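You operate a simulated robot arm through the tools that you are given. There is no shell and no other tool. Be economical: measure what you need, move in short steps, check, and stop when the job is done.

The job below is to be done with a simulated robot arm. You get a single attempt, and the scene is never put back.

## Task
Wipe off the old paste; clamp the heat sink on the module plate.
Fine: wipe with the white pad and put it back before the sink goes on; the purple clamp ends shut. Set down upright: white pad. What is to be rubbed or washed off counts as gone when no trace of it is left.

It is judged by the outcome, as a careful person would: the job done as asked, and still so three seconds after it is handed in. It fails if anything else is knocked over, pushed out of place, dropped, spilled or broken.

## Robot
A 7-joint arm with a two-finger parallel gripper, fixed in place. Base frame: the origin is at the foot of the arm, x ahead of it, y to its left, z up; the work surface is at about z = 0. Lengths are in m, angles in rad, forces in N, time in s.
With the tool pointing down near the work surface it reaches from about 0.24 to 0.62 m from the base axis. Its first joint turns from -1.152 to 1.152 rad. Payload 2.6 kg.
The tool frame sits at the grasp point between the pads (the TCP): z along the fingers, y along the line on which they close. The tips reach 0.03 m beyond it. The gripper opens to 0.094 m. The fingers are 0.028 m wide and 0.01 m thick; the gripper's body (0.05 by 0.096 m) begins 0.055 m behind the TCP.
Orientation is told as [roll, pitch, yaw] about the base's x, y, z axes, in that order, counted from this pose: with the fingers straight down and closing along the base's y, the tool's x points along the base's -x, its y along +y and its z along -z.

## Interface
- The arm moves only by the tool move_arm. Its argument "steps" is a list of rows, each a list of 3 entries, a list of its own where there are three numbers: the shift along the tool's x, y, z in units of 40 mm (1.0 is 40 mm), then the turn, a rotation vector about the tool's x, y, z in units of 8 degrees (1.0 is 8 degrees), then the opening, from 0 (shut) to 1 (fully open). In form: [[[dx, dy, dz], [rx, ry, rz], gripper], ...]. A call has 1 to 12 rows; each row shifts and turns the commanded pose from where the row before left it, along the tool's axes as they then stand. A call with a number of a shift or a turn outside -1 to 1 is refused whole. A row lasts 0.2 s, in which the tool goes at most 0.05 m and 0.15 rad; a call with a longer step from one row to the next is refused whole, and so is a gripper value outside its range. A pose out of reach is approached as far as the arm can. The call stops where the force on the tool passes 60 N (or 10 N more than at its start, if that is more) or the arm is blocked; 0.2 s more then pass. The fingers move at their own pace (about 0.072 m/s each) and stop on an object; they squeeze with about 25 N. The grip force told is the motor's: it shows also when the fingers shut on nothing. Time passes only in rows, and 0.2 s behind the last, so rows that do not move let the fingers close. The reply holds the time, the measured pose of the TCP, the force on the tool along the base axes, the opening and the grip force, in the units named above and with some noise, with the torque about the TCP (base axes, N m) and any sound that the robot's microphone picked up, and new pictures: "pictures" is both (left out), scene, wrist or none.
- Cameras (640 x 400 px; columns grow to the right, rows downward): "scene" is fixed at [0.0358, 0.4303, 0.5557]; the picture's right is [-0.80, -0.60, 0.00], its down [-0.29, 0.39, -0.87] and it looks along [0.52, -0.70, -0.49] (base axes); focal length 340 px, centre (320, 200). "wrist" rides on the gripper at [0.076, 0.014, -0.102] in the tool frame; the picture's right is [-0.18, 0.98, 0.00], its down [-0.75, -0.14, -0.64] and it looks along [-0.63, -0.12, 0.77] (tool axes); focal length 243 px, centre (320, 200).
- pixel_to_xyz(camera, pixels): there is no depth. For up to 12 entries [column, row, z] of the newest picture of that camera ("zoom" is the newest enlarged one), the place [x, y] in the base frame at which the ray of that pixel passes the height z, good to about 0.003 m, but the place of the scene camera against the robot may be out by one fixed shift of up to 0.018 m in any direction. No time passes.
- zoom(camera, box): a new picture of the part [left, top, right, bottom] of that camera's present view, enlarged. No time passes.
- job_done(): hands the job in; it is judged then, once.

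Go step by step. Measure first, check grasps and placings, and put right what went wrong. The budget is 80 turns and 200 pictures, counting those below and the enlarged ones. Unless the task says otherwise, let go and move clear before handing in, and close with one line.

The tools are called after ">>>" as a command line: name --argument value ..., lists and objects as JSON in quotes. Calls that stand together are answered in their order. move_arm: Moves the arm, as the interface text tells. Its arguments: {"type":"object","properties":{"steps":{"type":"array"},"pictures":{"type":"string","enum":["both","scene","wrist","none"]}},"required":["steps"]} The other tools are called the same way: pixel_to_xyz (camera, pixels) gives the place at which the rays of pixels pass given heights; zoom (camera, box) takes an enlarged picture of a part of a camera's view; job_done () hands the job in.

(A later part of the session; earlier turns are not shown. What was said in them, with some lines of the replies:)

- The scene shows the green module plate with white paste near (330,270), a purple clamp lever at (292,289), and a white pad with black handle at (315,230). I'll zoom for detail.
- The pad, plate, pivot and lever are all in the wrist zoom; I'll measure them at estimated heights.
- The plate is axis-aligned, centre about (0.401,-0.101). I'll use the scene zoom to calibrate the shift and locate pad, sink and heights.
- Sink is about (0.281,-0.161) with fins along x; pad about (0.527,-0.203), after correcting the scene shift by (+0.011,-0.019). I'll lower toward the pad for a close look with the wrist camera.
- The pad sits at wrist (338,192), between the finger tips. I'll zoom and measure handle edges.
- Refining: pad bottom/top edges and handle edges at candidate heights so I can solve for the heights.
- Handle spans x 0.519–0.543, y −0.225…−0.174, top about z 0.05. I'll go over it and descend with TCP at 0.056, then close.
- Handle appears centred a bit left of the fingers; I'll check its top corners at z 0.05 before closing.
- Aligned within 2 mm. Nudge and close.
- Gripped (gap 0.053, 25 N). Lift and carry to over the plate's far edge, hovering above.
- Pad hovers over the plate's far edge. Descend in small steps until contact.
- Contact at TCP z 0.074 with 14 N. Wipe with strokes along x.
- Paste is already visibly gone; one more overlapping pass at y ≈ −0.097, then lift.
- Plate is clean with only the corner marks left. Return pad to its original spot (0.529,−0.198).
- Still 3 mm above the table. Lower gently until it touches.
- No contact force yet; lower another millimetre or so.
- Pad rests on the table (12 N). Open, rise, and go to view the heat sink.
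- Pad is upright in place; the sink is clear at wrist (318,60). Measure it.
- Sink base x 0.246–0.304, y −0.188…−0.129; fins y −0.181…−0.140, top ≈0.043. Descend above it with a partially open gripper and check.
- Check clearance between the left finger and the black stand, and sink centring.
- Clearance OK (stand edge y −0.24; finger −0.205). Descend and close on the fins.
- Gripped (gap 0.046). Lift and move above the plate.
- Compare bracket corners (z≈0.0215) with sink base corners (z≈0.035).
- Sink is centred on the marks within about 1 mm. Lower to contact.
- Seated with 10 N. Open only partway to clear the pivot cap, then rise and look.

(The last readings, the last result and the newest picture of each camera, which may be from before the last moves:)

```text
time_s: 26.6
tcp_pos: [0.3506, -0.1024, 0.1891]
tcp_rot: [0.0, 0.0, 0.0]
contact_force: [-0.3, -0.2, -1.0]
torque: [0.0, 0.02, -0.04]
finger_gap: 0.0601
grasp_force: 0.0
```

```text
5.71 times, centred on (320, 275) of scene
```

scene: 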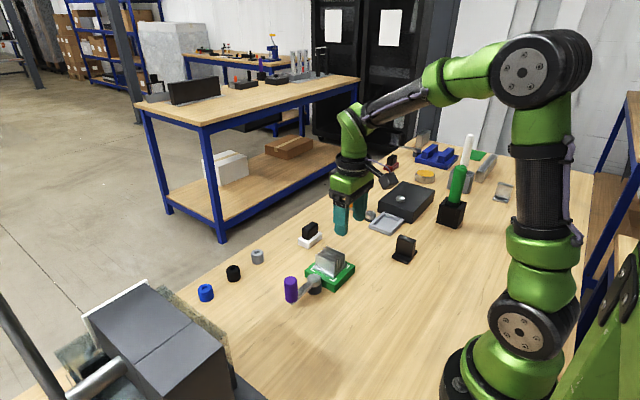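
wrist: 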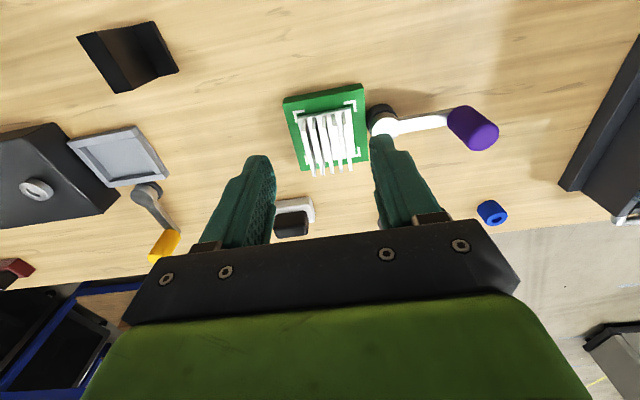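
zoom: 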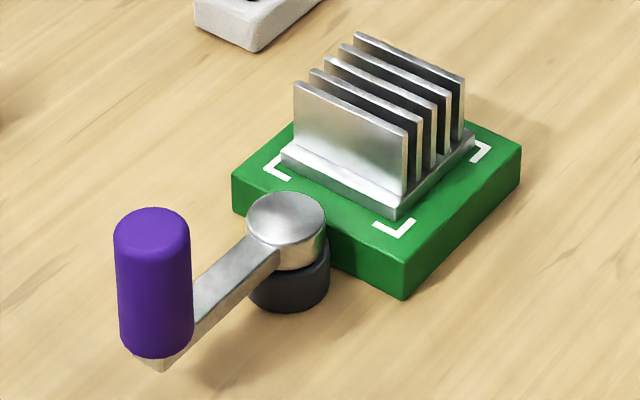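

Sink sits squarely inside the marks. Now inspect the clamp (scene ~(300,287)) and the other clamps for hints on its shut direction.

>>> zoom --camera "scene" --box '[280, 262, 340, 302]'

>>> zoom --camera "scene" --box '[335, 125, 475, 240]'

>>> pixel_to_xyz --camera "wrist" --pixels '[[383, 122, 0.04], [381, 110, 0.0], [463, 112, 0.08], [485, 138, 0.08], [472, 128, 0.08], [452, 120, 0.035]]'

>>> pixel_to_xyz --camera "scene" --pixels '[[291, 279, 0.08], [291, 279, 0.07], [291, 302, 0.03], [291, 302, 0.02], [314, 266, 0.04], [314, 288, 0.0]]'

```text
10.00 times, centred on (310, 282) of scene
```

zoom: 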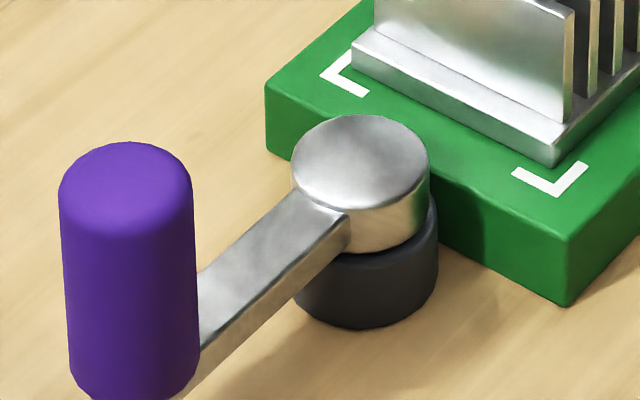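

```text
3.48 times, centred on (405, 182) of scene
```

zoom: 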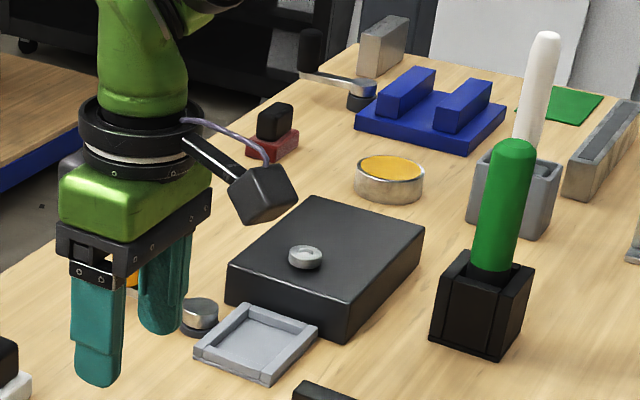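

```text
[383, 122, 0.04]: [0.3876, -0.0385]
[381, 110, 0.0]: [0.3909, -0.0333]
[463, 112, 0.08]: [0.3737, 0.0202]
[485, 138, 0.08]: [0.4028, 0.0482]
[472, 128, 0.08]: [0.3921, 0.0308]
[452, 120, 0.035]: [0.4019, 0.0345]
```

```text
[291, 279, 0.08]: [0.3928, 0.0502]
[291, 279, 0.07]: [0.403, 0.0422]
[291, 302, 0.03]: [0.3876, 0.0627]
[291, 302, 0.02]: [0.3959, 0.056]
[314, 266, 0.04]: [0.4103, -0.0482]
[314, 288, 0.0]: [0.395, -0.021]
```

No directional marker on the clamp; it pivots about vertical at ≈(0.40,−0.035), handle at ≈(0.40,0.04). Move over the handle for a close view.

>>> move_arm --steps '[[[-0.2, 0.89, 0.2], [0, 0, 0], 0.8], [[-0.2, 0.89, 0.2], [0, 0, 0], 0.8], [[-0.2, 0.89, 0.2], [0, 0, 0], 0.8], [[-0.2, 0.89, 0.2], [0, 0, 0], 0.8], [[0, 0, 0], [0, 0, 0], 0.8]]'

>>> zoom --camera "wrist" --box '[220, 40, 420, 220]'

>>> zoom --camera "scene" --box '[250, 210, 350, 310]'

```text
time_s: 27.8
tcp_pos: [0.3806, 0.0387, 0.1576]
tcp_rot: [0.001, 0.0, -0.001]
contact_force: [0.4, 0.9, 0.0]
torque: [0.0, -0.03, 0.01]
finger_gap: 0.0751
grasp_force: 0.1
```

scene: 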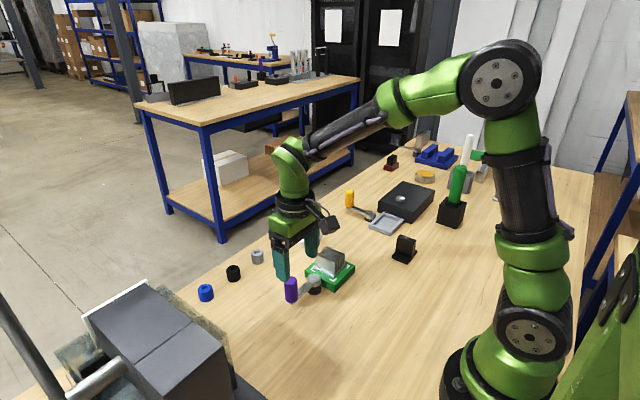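
wrist: 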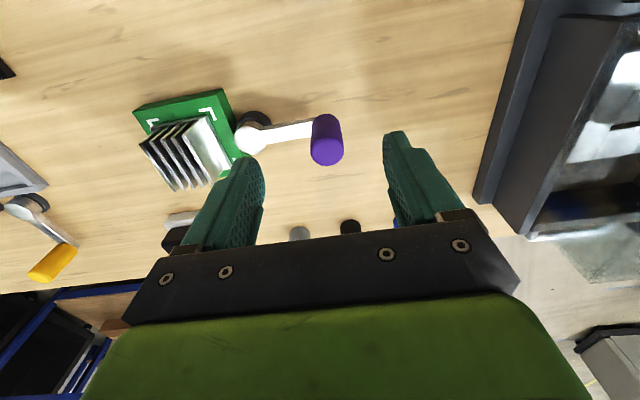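

```text
2.22 times, centred on (320, 130) of wrist
```

zoom: 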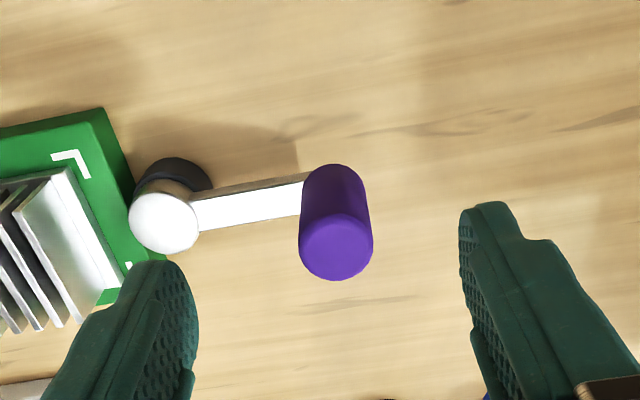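

```text
4.00 times, centred on (300, 260) of scene
```

zoom: 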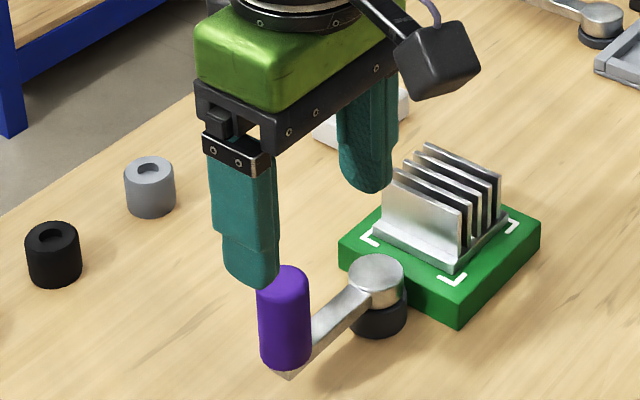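

>>> pixel_to_xyz --camera "wrist" --pixels '[[327.2, 151.6, 0.08], [327.2, 151.6, 0.07], [313, 150, 0.075], [343, 150, 0.075], [326, 116, 0.03], [312, 131, 0.03], [250, 141, 0.035], [250, 141, 0.04], [251, 126, 0.0]]'

>>> pixel_to_xyz --camera "zoom" --pixels '[[284, 280, 0.08], [284, 280, 0.075], [284, 280, 0.07], [288, 368, 0.03], [376, 268, 0.035], [376, 268, 0.04]]'

```text
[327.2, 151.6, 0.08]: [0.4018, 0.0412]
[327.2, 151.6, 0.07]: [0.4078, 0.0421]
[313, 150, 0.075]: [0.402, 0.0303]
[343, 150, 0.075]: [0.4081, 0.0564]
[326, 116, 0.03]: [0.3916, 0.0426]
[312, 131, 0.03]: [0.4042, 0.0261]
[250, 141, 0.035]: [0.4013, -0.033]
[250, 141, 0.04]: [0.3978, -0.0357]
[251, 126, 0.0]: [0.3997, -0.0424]
```

```text
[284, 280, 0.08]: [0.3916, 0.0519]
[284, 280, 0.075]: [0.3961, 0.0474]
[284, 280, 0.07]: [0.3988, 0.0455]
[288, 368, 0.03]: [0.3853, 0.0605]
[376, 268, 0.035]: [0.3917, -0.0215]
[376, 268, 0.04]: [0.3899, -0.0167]
```

Handle ≈(0.402,0.041), top ≈0.08; pivot ≈(0.40,−0.036). Descend around the handle (tips at ≈0.041, above the arm) and grip it.

>>> move_arm --steps '[[[-0.54, 0.06, 0], [0, 0, 0], 0.8], [[0, 0, 0.7], [0, 0, 0], 0.8], [[0, 0, 0.7], [0, 0, 0], 0.8], [[0, 0, 0.7], [0, 0, 0], 0.8], [[0, 0, 0.07], [0, 0, 0], 0.8], [[0, 0, 0], [0, 0, 0], 0], [[0, 0, 0], [0, 0, 0], 0], [[0, 0, 0], [0, 0, 0], 0], [[0, 0, 0], [0, 0, 0], 0], [[0, 0, 0], [0, 0, 0], 0]]'

>>> zoom --camera "scene" --box '[250, 210, 350, 310]'

```text
time_s: 30.0
tcp_pos: [0.4009, 0.0426, 0.0719]
tcp_rot: [-0.002, 0.001, -0.002]
contact_force: [1.2, -14.5, -3.3]
torque: [0.89, -0.03, 0.05]
finger_gap: 0.0273
grasp_force: 45.4
```

scene: 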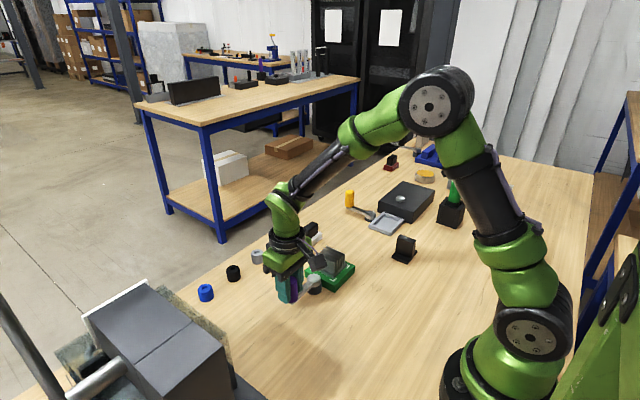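
wrist: 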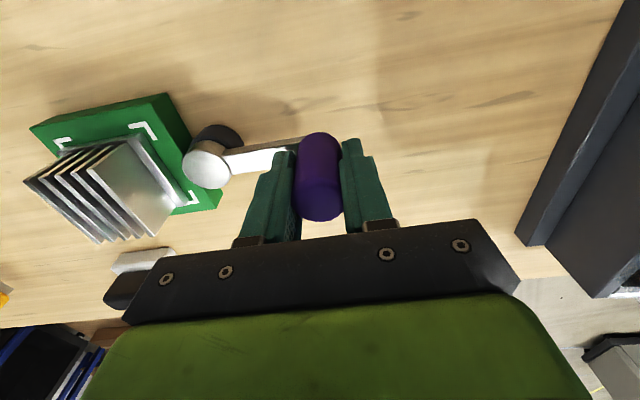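

```text
4.00 times, centred on (300, 260) of scene
```

zoom: 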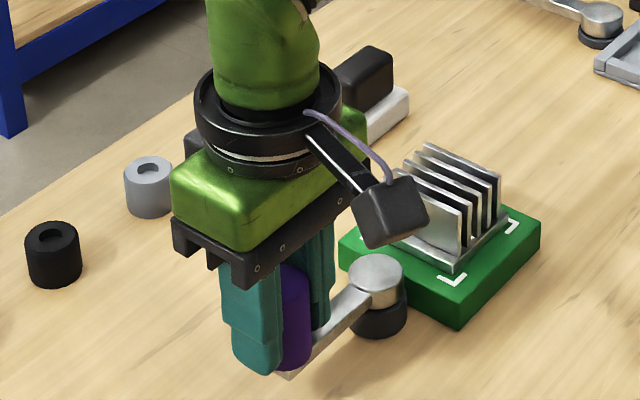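

Gripped (gap 0.027), with a −14 N side load, so handle is ~3 mm nearer the pivot. Relieve and try a small turn toward +x, watching force.

>>> move_arm --steps '[[[0, -0.08, 0], [0, 0, 0], 0], [[0, 0, 0], [0, 0, 0], 0]]' --pictures "none"

>>> move_arm --steps '[[[-0.12, 0, 0], [0, 0, 0], 0], [[-0.12, 0, 0], [0, 0, 0], 0], [[0, 0, 0], [0, 0, 0], 0]]' --pictures "none"

```text
time_s: 30.6
tcp_pos: [0.4016, 0.0409, 0.0706]
tcp_rot: [0.001, 0.001, 0.003]
contact_force: [0.0, 3.0, -4.2]
torque: [-1.14, 0.05, -0.02]
finger_gap: 0.0271
grasp_force: 44.8
```

```text
time_s: 31.2
tcp_pos: [0.4028, 0.0415, 0.0714]
tcp_rot: [0.005, 0.021, 0.003]
contact_force: [-10.3, -0.9, 9.7]
torque: [-0.61, -0.33, 0.77]
finger_gap: 0.0275
grasp_force: 45.4
stopped in row 2: the force on the tool passed its limit at 68 N (the readings are from after the stop); the commanded pose is now the measured one
```

+x is a hard stop (68 N). Try −x instead.

>>> move_arm --steps '[[[0.03, 0, 0], [0, -0.1, 0], 0], [[0, 0, 0], [0, 0, 0], 0]]' --pictures "none"

>>> move_arm --steps '[[[0.1, 0, 0], [0, 0, 0], 0], [[0.12, -0.005, 0], [0, 0, 0], 0], [[0, 0, 0], [0, 0, 0], 0]]' --pictures "none"

```text
time_s: 31.8
tcp_pos: [0.4019, 0.043, 0.0715]
tcp_rot: [0.003, 0.005, -0.004]
contact_force: [-4.3, -0.4, 8.0]
torque: [-1.03, 0.55, -0.34]
finger_gap: 0.0276
grasp_force: 45.4
```

```text
time_s: 32.6
tcp_pos: [0.3942, 0.0424, 0.0716]
tcp_rot: [0.0, 0.0, -0.001]
contact_force: [12.8, -3.2, -13.7]
torque: [-1.15, -1.13, 0.79]
finger_gap: 0.0276
grasp_force: 44.6
```

−x turns freely (about 13 N). Follow the arc around the pivot in small steps to 30°.

>>> move_arm --steps '[[[0.188, -0.055, 0], [0, 0, 0], 0], [[0.195, -0.053, 0], [0, 0, 0], 0], [[0.188, -0.073, 0], [0, 0, 0], 0], [[0.18, -0.09, 0], [0, 0, 0], 0], [[0, 0, 0], [0, 0, 0], 0]]'

>>> zoom --camera "wrist" --box '[180, 80, 420, 240]'

```text
time_s: 33.8
tcp_pos: [0.3637, 0.0342, 0.0704]
tcp_rot: [0.006, 0.003, 0.001]
contact_force: [6.5, 23.6, 3.7]
torque: [-0.96, -1.13, 1.2]
finger_gap: 0.0276
grasp_force: 45.3
```

scene: 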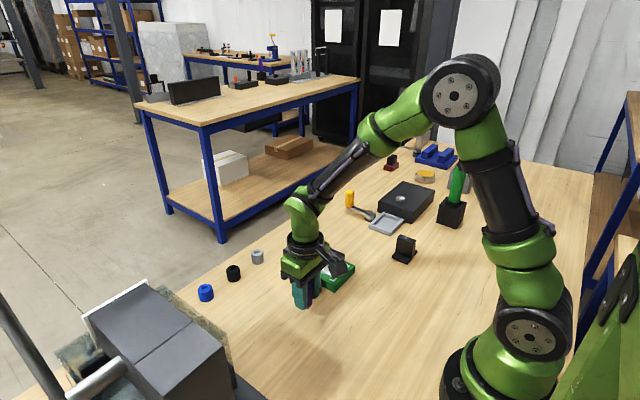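
wrist: 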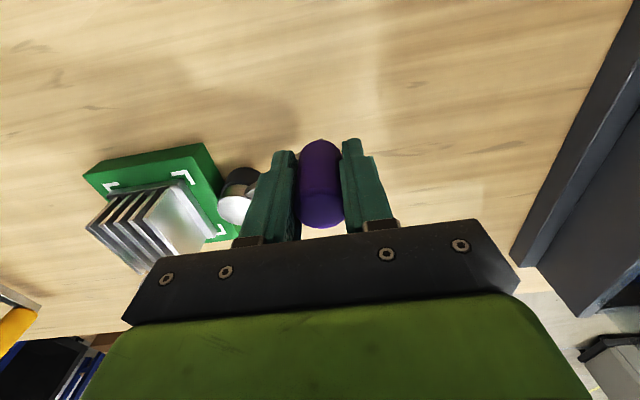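

```text
2.50 times, centred on (300, 160) of wrist
```

zoom: 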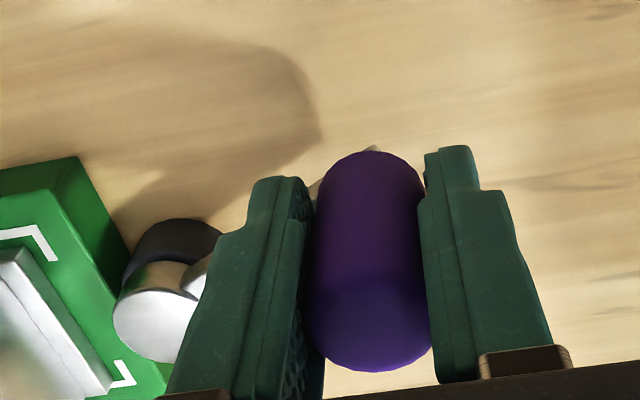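

The lever is following; effective radius is about 0.0795. Continue to 60°.

>>> move_arm --steps '[[[0.205, -0.06, 0], [0, 0, 0], 0], [[0.163, -0.13, 0], [0, 0, 0], 0], [[0.148, -0.148, 0], [0, 0, 0], 0], [[0.13, -0.163, 0], [0, 0, 0], 0], [[0.115, -0.173, 0], [0, 0, 0], 0], [[0, 0, 0], [0, 0, 0], 0]]' --pictures "wrist"

```text
time_s: 35.2
tcp_pos: [0.3319, 0.0052, 0.0697]
tcp_rot: [0.005, 0.014, -0.001]
contact_force: [-12.4, 20.5, 2.6]
torque: [-0.89, -0.75, 0.9]
finger_gap: 0.0278
grasp_force: 45.2
```

wrist: 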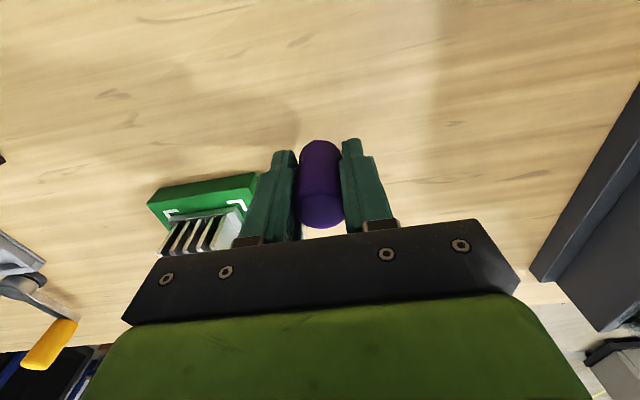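

Continue toward 90°; the call stops itself if it hits the end stop.

>>> move_arm --steps '[[[0.128, -0.173, 0], [0, 0, 0], 0], [[0.075, -0.198, 0], [0, 0, 0], 0], [[0.055, -0.205, 0], [0, 0, 0], 0], [[0.035, -0.208, 0], [0, 0, 0], 0], [[0.01, -0.2, 0], [0, 0, 0], 0], [[0, 0, 0], [0, 0, 0], 0]]'

>>> zoom --camera "scene" --box '[270, 220, 410, 320]'

```text
time_s: 36.4
tcp_pos: [0.3198, -0.0231, 0.069]
tcp_rot: [0.015, 0.009, 0.01]
contact_force: [5.3, 6.9, -2.7]
torque: [-1.59, 1.1, -0.46]
finger_gap: 0.0274
grasp_force: 44.5
stopped in row 6: the force on the tool passed its limit at 65 N (the readings are from after the stop); the commanded pose is now the measured one
```

scene: 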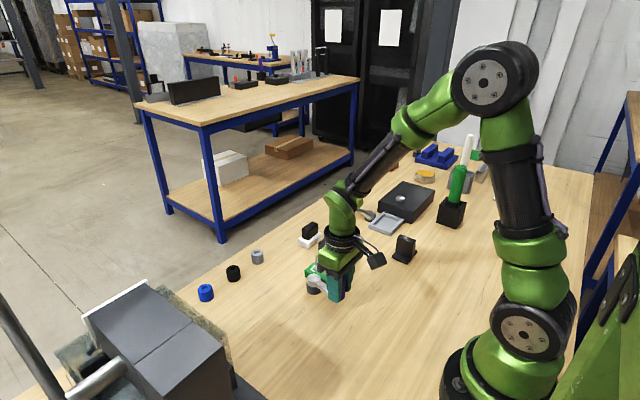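
wrist: 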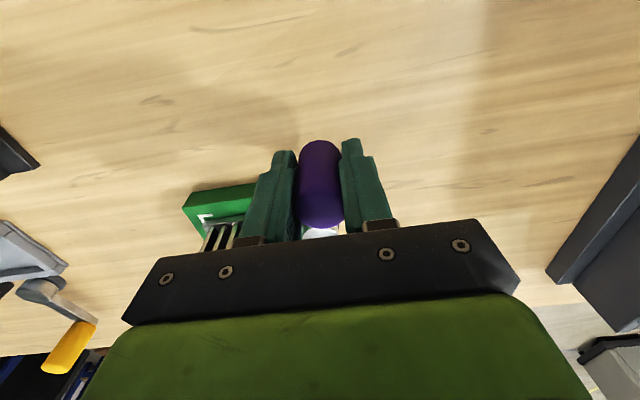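

```text
4.00 times, centred on (340, 270) of scene
```

zoom: 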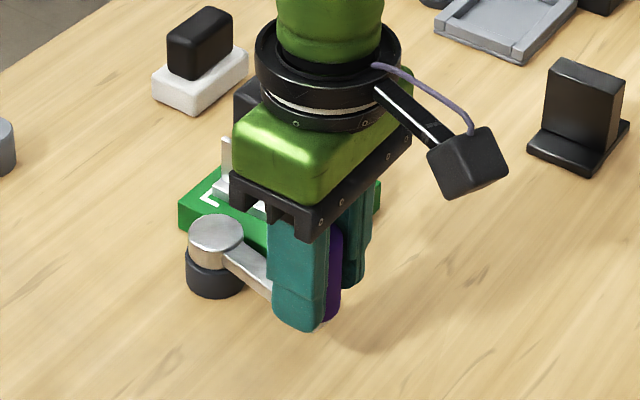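

Stopped at ~81° with 65 N — perhaps the end stop. Try a bit more tangentially to distinguish from radial misfit.

>>> move_arm --steps '[[[-0.03, 0, 0], [0, 0, 0], 0], [[0, -0.06, 0], [0, 0, 0], 0], [[0, -0.06, 0], [0, 0, 0], 0], [[0, 0, 0], [0, 0, 0], 0]]' --pictures "none"

```text
time_s: 37.4
tcp_pos: [0.3217, -0.024, 0.0699]
tcp_rot: [0.021, 0.015, 0.018]
contact_force: [-24.4, 42.3, 20.3]
torque: [-1.34, -1.07, 0.9]
finger_gap: 0.0275
grasp_force: 45.0
```

Solid end stop. Relax the load, release and back off to inspect.

>>> move_arm --steps '[[[0, 0.07, 0], [0, 0, 0], 0], [[0, 0, 0], [0, 0, 0], 0.6], [[0, 0, 0], [0, 0, 0], 0.6], [[0, 0, -0.5], [0, 0, 0], 0.6], [[0, 0, -0.9], [0, 0, 0], 0.6], [[0, 0, -0.9], [0, 0, 0], 0.6], [[0, 0.5, -0.7], [0, 0, 0], 0.6]]'

>>> zoom --camera "scene" --box '[270, 230, 390, 320]'

>>> zoom --camera "wrist" --box '[200, 0, 440, 160]'

```text
time_s: 39.0
tcp_pos: [0.3229, -0.0086, 0.1909]
tcp_rot: [0.016, 0.01, 0.008]
contact_force: [-0.2, 0.6, -0.2]
torque: [-0.01, -0.01, 0.0]
finger_gap: 0.0564
grasp_force: 0.1
```

scene: 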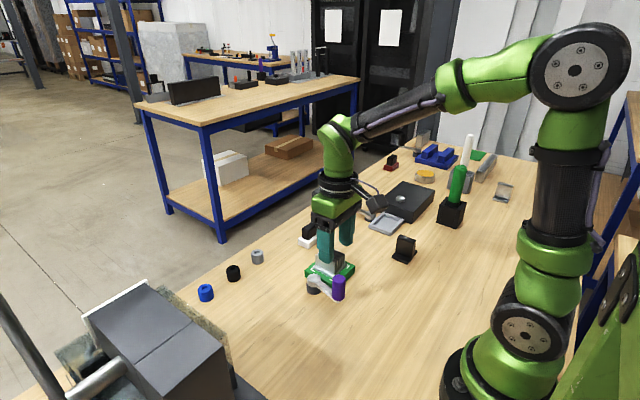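
wrist: 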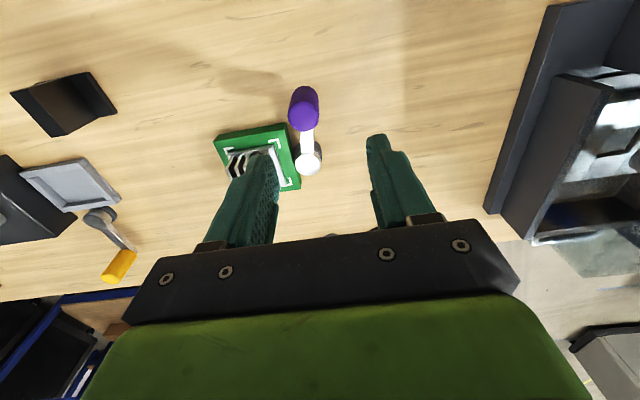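

```text
4.44 times, centred on (330, 275) of scene
```

zoom: 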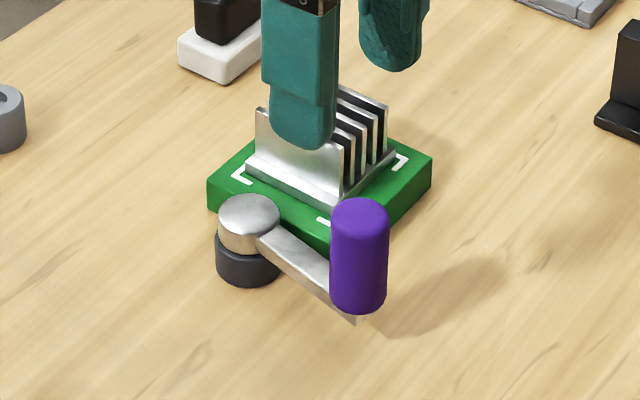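

```text
2.50 times, centred on (320, 80) of wrist
```

zoom: 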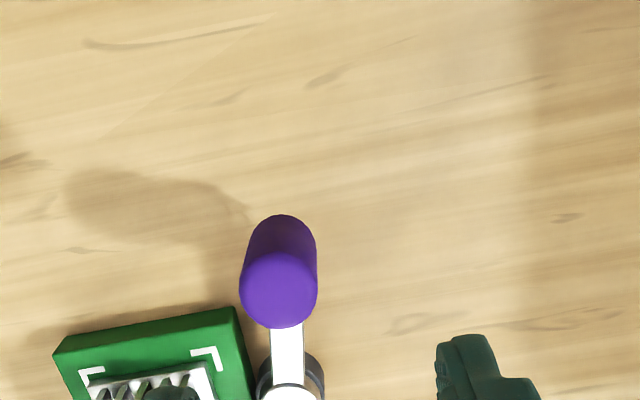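

Lever stays roughly parallel to the plate edge. Measure its angle and see the sink unoccluded.

>>> pixel_to_xyz --camera "wrist" --pixels '[[304.4, 114, 0.08], [308, 162, 0.037], [310, 150, 0.037], [306, 133, 0.033], [309, 152, 0.033], [291, 127, 0.022], [302, 188, 0.022]]'

>>> move_arm --steps '[[[0.3, 0.8, -0.3], [0, 0, 0], 0.6], [[0.3, 0.8, -0.3], [0, 0, 0], 0.6], [[0, 0.8, -0.2], [0, 0, 0], 0.6], [[0, 0, 0], [0, 0, 0], 0.6]]'

>>> zoom --camera "wrist" --box '[120, 60, 320, 200]'

>>> zoom --camera "scene" --box '[270, 230, 390, 320]'

```text
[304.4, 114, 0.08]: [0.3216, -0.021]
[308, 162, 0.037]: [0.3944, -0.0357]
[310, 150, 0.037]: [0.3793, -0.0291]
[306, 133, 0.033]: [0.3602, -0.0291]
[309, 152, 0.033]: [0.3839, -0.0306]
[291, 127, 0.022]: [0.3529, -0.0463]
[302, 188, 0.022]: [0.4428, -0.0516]
```

```text
time_s: 40.0
tcp_pos: [0.2984, 0.0878, 0.2254]
tcp_rot: [0.015, 0.01, 0.01]
contact_force: [0.0, 0.1, -0.7]
torque: [0.02, -0.03, -0.01]
finger_gap: 0.0565
grasp_force: 0.1
```

scene: 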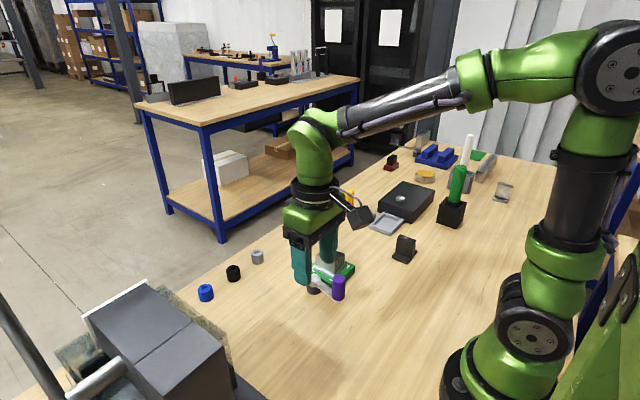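
wrist: 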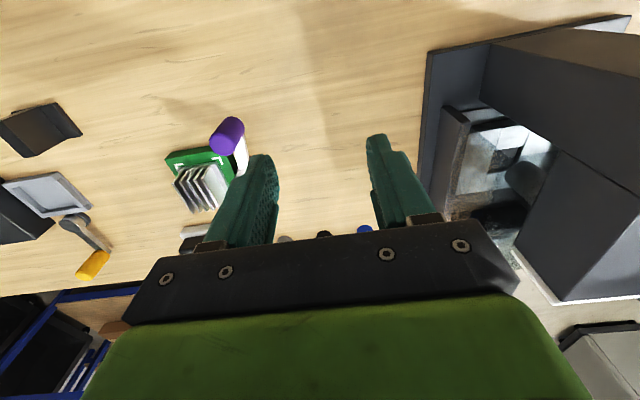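

```text
2.86 times, centred on (220, 130) of wrist
```

zoom: 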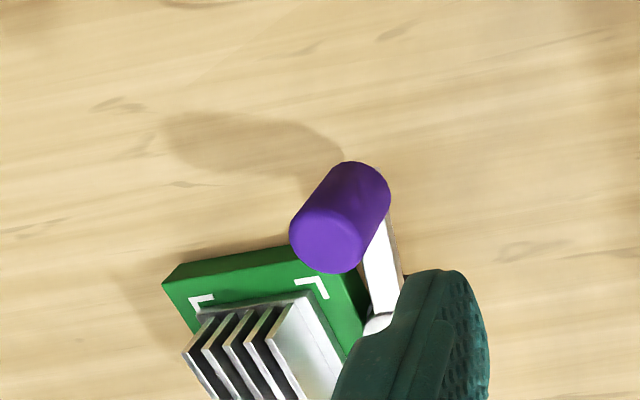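

```text
4.44 times, centred on (330, 275) of scene
```

zoom: 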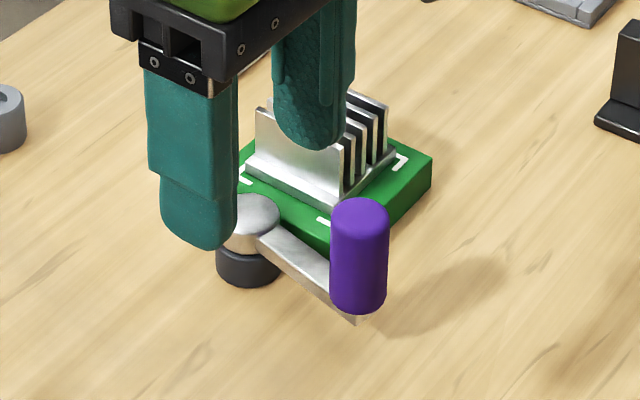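

Lever is at about 80°. I'll verify it's fully shut with a closed-finger push on the handle from the +y side.

>>> move_arm --steps '[[[-0.29, -0.8, 0.3], [0, 0, 0], 0], [[-0.29, -0.8, 0.3], [0, 0, 0], 0], [[0, -0.1, 0.8], [0, 0, 0], 0], [[0, 0, 0.8], [0, 0, 0], 0], [[0, 0, 0.8], [0, 0, 0], 0], [[0, 0, 0.8], [0, 0, 0], 0], [[0, 0, 0], [0, 0, 0], 0]]'

```text
time_s: 41.6
tcp_pos: [0.3191, 0.0223, 0.0689]
tcp_rot: [0.015, 0.009, 0.011]
contact_force: [0.1, 0.5, 0.6]
torque: [0.02, 0.03, 0.02]
finger_gap: 0.0
grasp_force: 24.9
```

scene: 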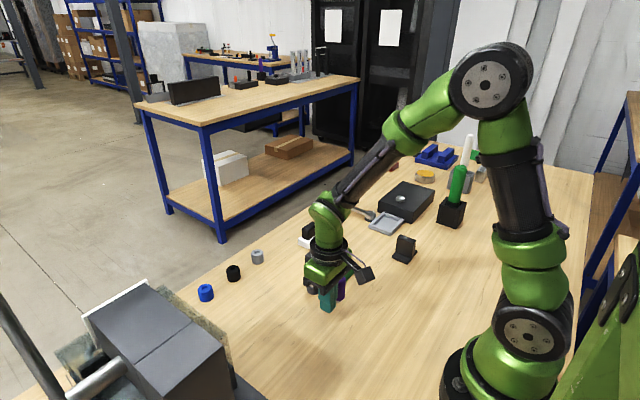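
wrist: 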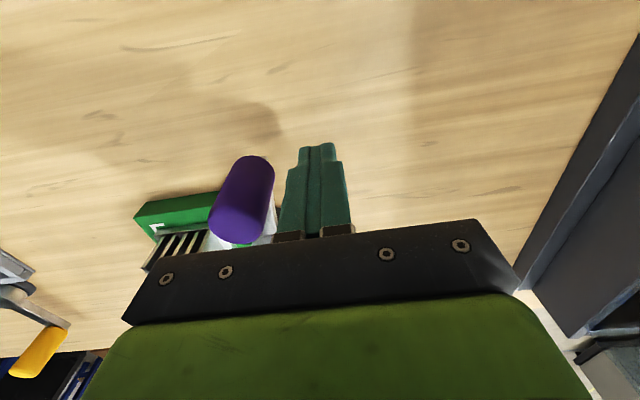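

>>> move_arm --steps '[[[0, -0.2, 0], [0, 0, 0], 0], [[0, -0.15, 0], [0, 0, 0], 0], [[0, -0.1, 0], [0, 0, 0], 0], [[0, -0.08, 0], [0, 0, 0], 0], [[0, -0.08, 0], [0, 0, 0], 0], [[0, -0.08, 0], [0, 0, 0], 0], [[0, -0.08, 0], [0, 0, 0], 0], [[0, 0, 0], [0, 0, 0], 0]]' --pictures "wrist"

```text
time_s: 43.0
tcp_pos: [0.3195, 0.0049, 0.0712]
tcp_rot: [0.029, 0.013, 0.025]
contact_force: [1.3, 8.7, -0.7]
torque: [-0.1, 0.02, 0.05]
finger_gap: 0.0
grasp_force: 24.8
stopped in row 7: the force on the tool passed its limit at 63 N (the readings are from after the stop); the commanded pose is now the measured one
```

wrist: 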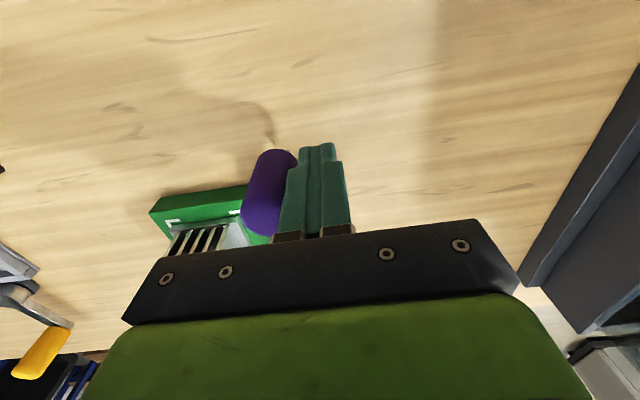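

Firm stop at 63 N: the lever is fully shut. Back away, rise, and take a final look.

>>> move_arm --steps '[[[0, 0.5, 0], [0, 0, 0], 0], [[0, 0.3, -0.8], [0, 0, 0], 0], [[0, 0, -1], [0, 0, 0], 0], [[0, 0, -1], [0, 0, 0], 0], [[0, 0, -1], [0, 0, 0], 0.5], [[0, 0, -1], [0, 0, 0], 0.5], [[0, 0.4, -1], [0, 0, 0], 0.5], [[0, 0, 0], [0, 0, 0], 0.5]]'

>>> zoom --camera "scene" --box '[270, 210, 410, 310]'

>>> zoom --camera "wrist" --box '[180, 40, 380, 200]'

```text
time_s: 44.8
tcp_pos: [0.3221, 0.0448, 0.3028]
tcp_rot: [0.026, 0.015, 0.021]
contact_force: [0.0, -0.1, -0.7]
torque: [0.02, -0.01, 0.0]
finger_gap: 0.0469
grasp_force: 0.1
```

scene: 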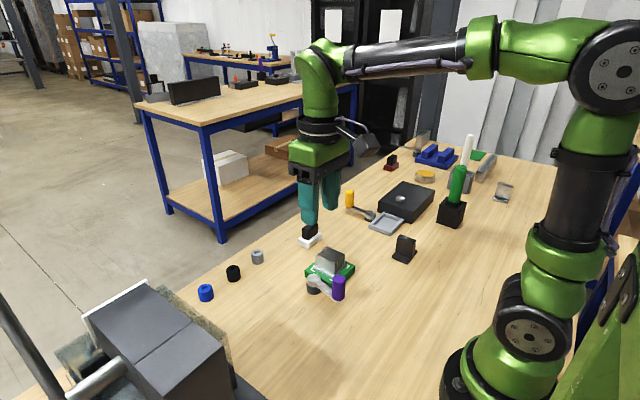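
wrist: 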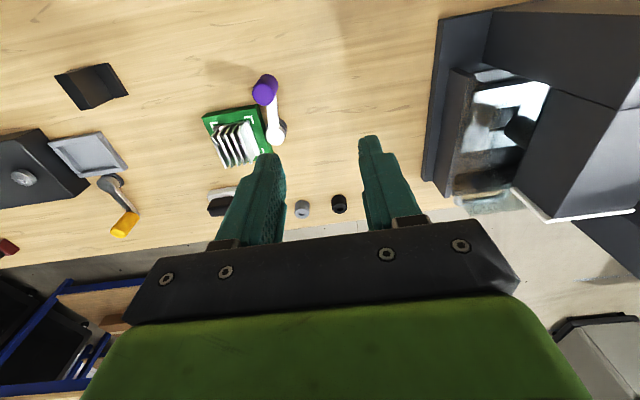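

```text
4.00 times, centred on (340, 260) of scene
```

zoom: 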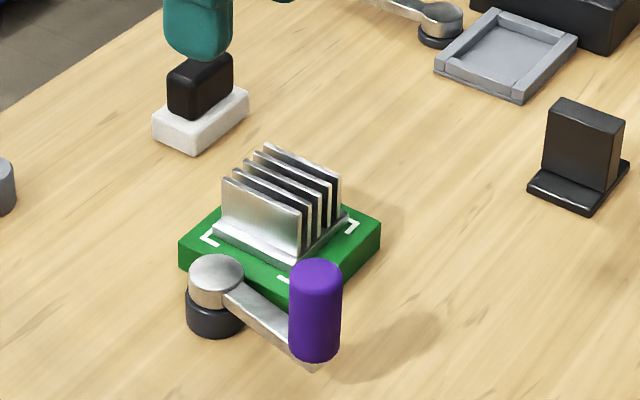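

```text
2.50 times, centred on (280, 120) of wrist
```

zoom: 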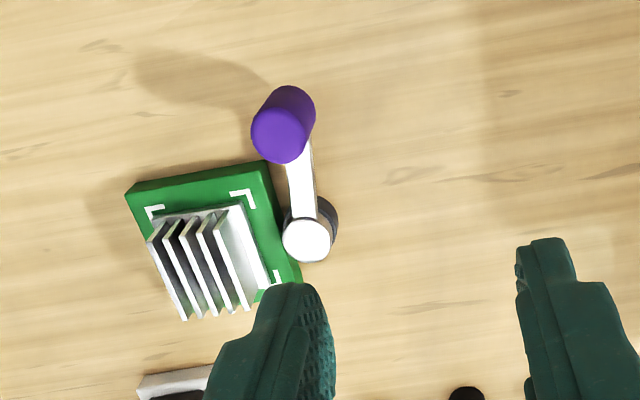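

All good, but the pad's near corner (scene (308.5,248.7)) seems shifted from its original (313,244.8). Measure the displacement.

>>> pixel_to_xyz --camera "scene" --pixels '[[313, 244.8, 0.0], [308.5, 248.7, 0.0], [293, 239.5, 0.0], [317, 237, 0.0]]'

>>> zoom --camera "scene" --box '[290, 215, 340, 255]'

```text
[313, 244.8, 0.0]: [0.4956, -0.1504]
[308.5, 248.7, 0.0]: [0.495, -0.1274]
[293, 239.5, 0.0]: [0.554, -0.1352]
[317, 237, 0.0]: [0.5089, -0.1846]
```

```text
10.00 times, centred on (315, 235) of scene
```

zoom: 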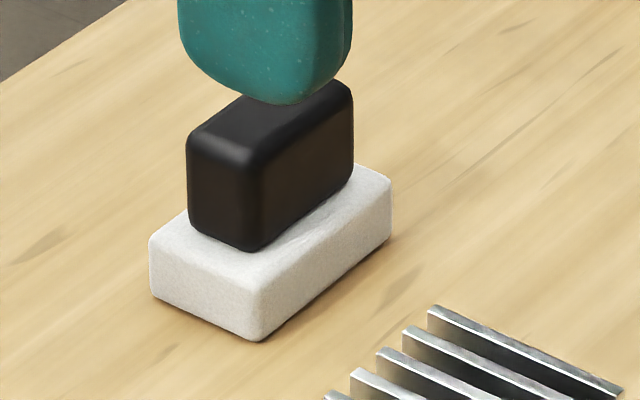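

The pad ended ~2 cm off in +y (dragged by a fingertip on release). A careful job puts it back properly, so I'll go look at it, also levelling the tool.

>>> move_arm --steps '[[[0, 0, 0], [0.186, -0.107, 0.15], 1], [[-0.35, -0.8, 0.5], [0, 0, 0], 1], [[-0.35, -0.8, 0.5], [0, 0, 0], 1], [[-0.35, -0.8, 0.5], [0, 0, 0], 1], [[-0.35, -0.8, 0.5], [0, 0, 0], 1], [[-0.35, -0.8, 0.5], [0, 0, 0], 1], [[-0.35, -0.8, 0.5], [0, 0, 0], 1], [[-0.35, -0.8, 0.5], [0, 0, 0], 1], [[0, 0, 0], [0, 0, 0], 1]]' --pictures "wrist"

>>> zoom --camera "wrist" --box '[270, 140, 430, 240]'

```text
time_s: 46.8
tcp_pos: [0.4188, -0.1779, 0.1626]
tcp_rot: [-0.001, -0.002, -0.001]
contact_force: [-0.7, -0.1, -0.8]
torque: [-0.01, 0.0, -0.05]
finger_gap: 0.094
grasp_force: 0.1
```

wrist: 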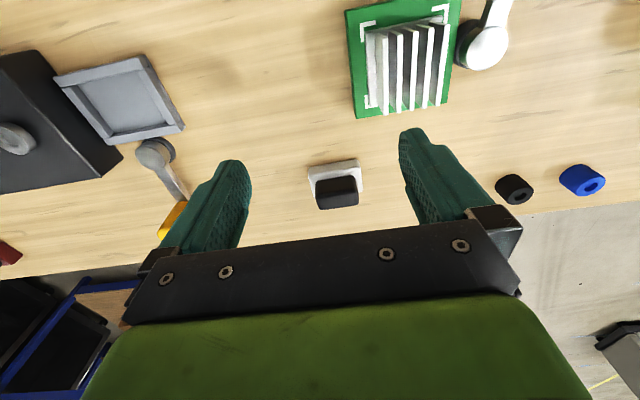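

```text
4.00 times, centred on (350, 190) of wrist
```

zoom: 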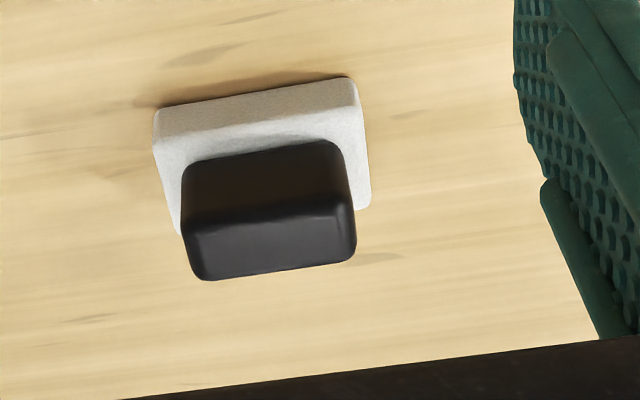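

>>> pixel_to_xyz --camera "wrist" --pixels '[[308.75, 167.5, 0.0], [357, 159.3, 0.0], [321.3, 210, 0.05], [357.5, 204.5, 0.05], [316, 199, 0.05], [358, 191.5, 0.05]]'

```text
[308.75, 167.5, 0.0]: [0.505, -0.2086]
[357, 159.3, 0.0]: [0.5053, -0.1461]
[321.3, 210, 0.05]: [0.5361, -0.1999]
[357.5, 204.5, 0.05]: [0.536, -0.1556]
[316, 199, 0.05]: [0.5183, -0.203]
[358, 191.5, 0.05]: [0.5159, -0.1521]
```

Pad centre is now y −0.178 (was −0.200) and x about 3 mm short. Regrip higher (TCP 0.058).

>>> move_arm --steps '[[[-0.9, 0, 0], [0, 0, 0], 1], [[-0.9, 0, 0], [0, 0, 0], 1], [[-0.9, 0, 0], [0, 0, 0], 1], [[0, 0, 0.87], [0, 0, 0], 1], [[0, 0, 0.87], [0, 0, 0], 1], [[0, 0, 0.87], [0, 0, 0], 1], [[0, 0, 0], [0, 0, 0], 0], [[0, 0, 0], [0, 0, 0], 0], [[0, 0, 0], [0, 0, 0], 0], [[0, 0, 0], [0, 0, 0], 0]]' --pictures "wrist"

```text
time_s: 49.0
tcp_pos: [0.5275, -0.1803, 0.06]
tcp_rot: [0.0, -0.002, 0.0]
contact_force: [2.0, 0.5, 3.3]
torque: [-0.15, -0.05, 0.08]
finger_gap: 0.0493
grasp_force: 25.0
```

wrist: 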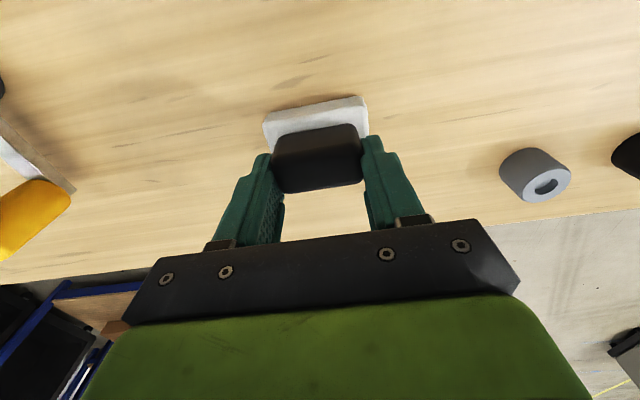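

Gripped. Lift 5 mm, shift back, lower.

>>> move_arm --steps '[[[0, 0, -0.125], [0, 0, 0], 0], [[-0.06, -0.25, 0], [0, 0, 0], 0], [[0, -0.24, 0], [0, 0, 0], 0], [[0, 0, 0], [0, 0, 0], 0], [[0, 0, 0.1], [0, 0, 0], 0], [[0, 0, 0], [0, 0, 0], 0]]' --pictures "none"

```text
time_s: 50.4
tcp_pos: [0.5316, -0.1982, 0.0616]
tcp_rot: [-0.002, -0.003, 0.0]
contact_force: [0.8, -0.5, -0.1]
torque: [0.0, 0.02, 0.03]
finger_gap: 0.0492
grasp_force: 25.3
```

>>> move_arm --steps '[[[0, 0, 0.03], [0, 0, 0], 0], [[0, 0, 0], [0, 0, 0], 0]]' --pictures "wrist"

>>> zoom --camera "scene" --box '[290, 205, 340, 255]'

```text
time_s: 51.0
tcp_pos: [0.5314, -0.1989, 0.0594]
tcp_rot: [0.001, -0.002, -0.002]
contact_force: [-0.3, 0.3, -0.7]
torque: [-0.03, 0.04, 0.0]
finger_gap: 0.049
grasp_force: 24.5
```

wrist: 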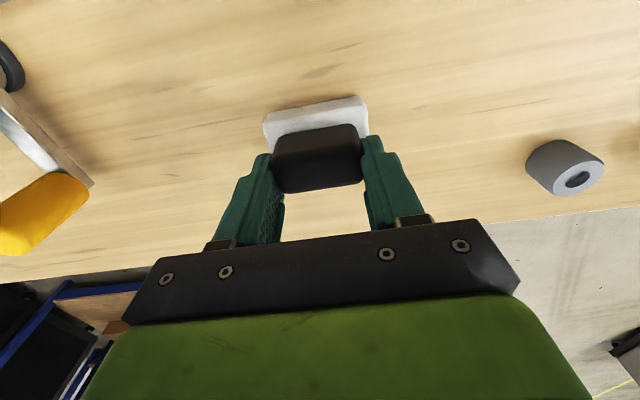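

```text
8.00 times, centred on (315, 230) of scene
```

zoom: 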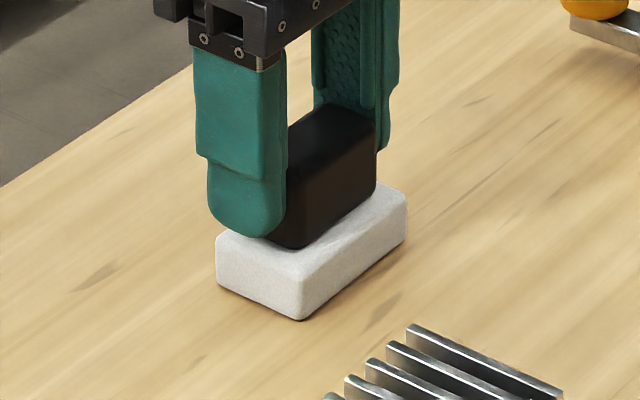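

Corner matches the original again. Lower by sub-millimetre steps until touch.

>>> move_arm --steps '[[[0, 0, 0.025], [0, 0, 0], 0], [[0, 0, 0], [0, 0, 0], 0]]' --pictures "none"

```text
time_s: 51.6
tcp_pos: [0.5314, -0.1977, 0.06]
tcp_rot: [0.0, -0.003, -0.003]
contact_force: [-3.1, 0.8, 6.1]
torque: [0.0, 0.23, -0.03]
finger_gap: 0.0489
grasp_force: 25.1
```

Touching (6 N). Open just slightly, pause, lift a little, then check before going further.

>>> move_arm --steps '[[[0, 0, -0.015], [0, 0, 0], 0], [[0, 0, 0], [0, 0, 0], 0.56], [[0, 0, 0], [0, 0, 0], 0.6], [[0, 0, 0], [0, 0, 0], 0.66], [[0, 0, 0], [0, 0, 0], 0.66]]' --pictures "wrist"

>>> zoom --camera "scene" --box '[290, 205, 340, 255]'

```text
time_s: 52.8
tcp_pos: [0.5299, -0.1985, 0.0608]
tcp_rot: [-0.001, 0.0, -0.002]
contact_force: [0.2, -0.5, 0.4]
torque: [0.04, 0.05, -0.01]
finger_gap: 0.0619
grasp_force: 0.1
```

wrist: 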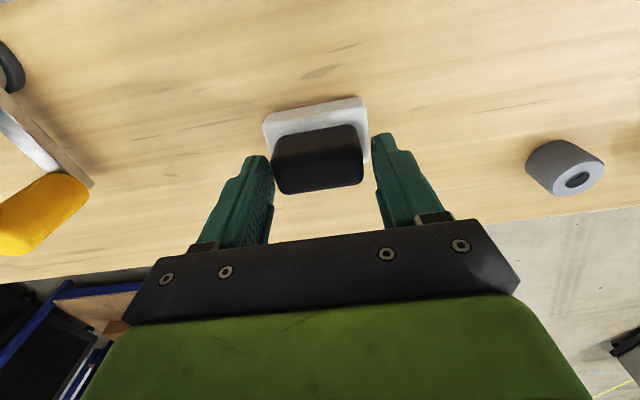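

```text
8.00 times, centred on (315, 230) of scene
```

zoom: 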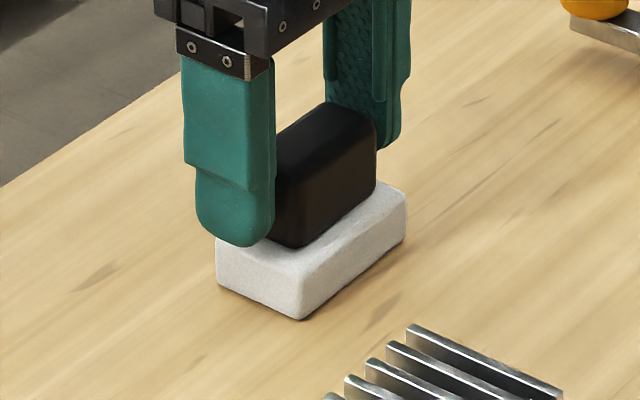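

Pad stayed put on release. Rise straight up and verify everything.

>>> move_arm --steps '[[[0, 0, -0.5], [0, 0, 0], 0.66], [[0, 0, -1], [0, 0, 0], 0.66], [[0, 0, -1], [0, 0, 0], 0.66], [[0, 0, -1], [0, 0, 0], 0.66], [[0, 0, -1], [0, 0, 0], 0.66], [[0, 0, 0], [0, 0, 0], 0.66]]'

>>> zoom --camera "scene" --box '[270, 205, 390, 305]'

```text
time_s: 54.2
tcp_pos: [0.531, -0.1993, 0.2383]
tcp_rot: [0.0, -0.001, -0.001]
contact_force: [-0.5, -0.4, -0.5]
torque: [-0.03, -0.02, 0.01]
finger_gap: 0.062
grasp_force: 0.1
```

scene: 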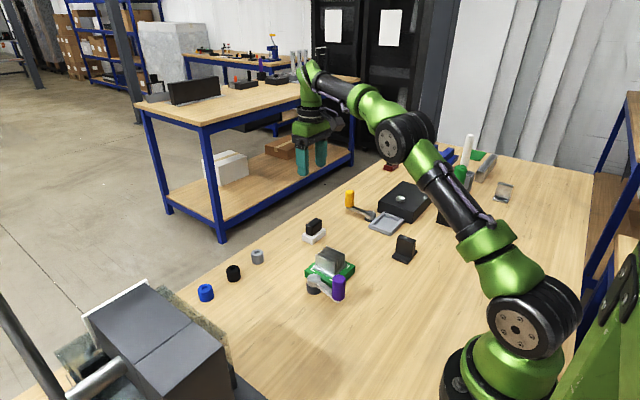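
wrist: 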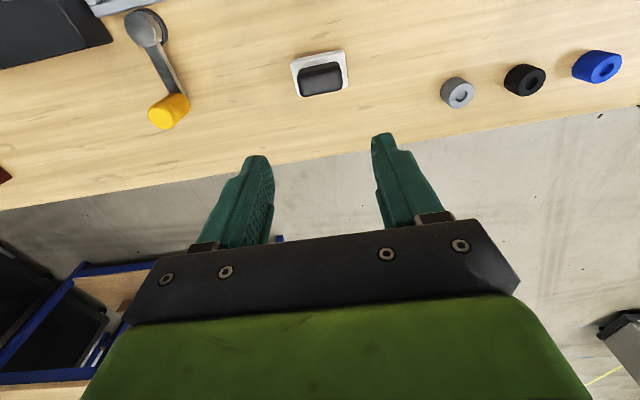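

```text
4.00 times, centred on (330, 255) of scene
```

zoom: 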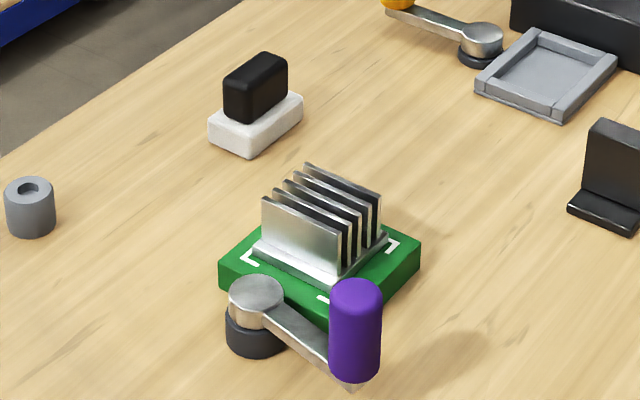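

The pad is upright in its original spot, the sink sits on the cleaned plate inside the marks, and the purple lever is at its stop. The arm is clear, so I'm handing in.

>>> job_done

```text
The job is handed in.
```

The old paste is wiped off, the heat sink sits inside the marks on the module plate, and the purple clamp is turned to its end stop. The white pad is upright in its original spot, but my first release left it about 2 cm off, so I moved it back only after the sink was clamped.
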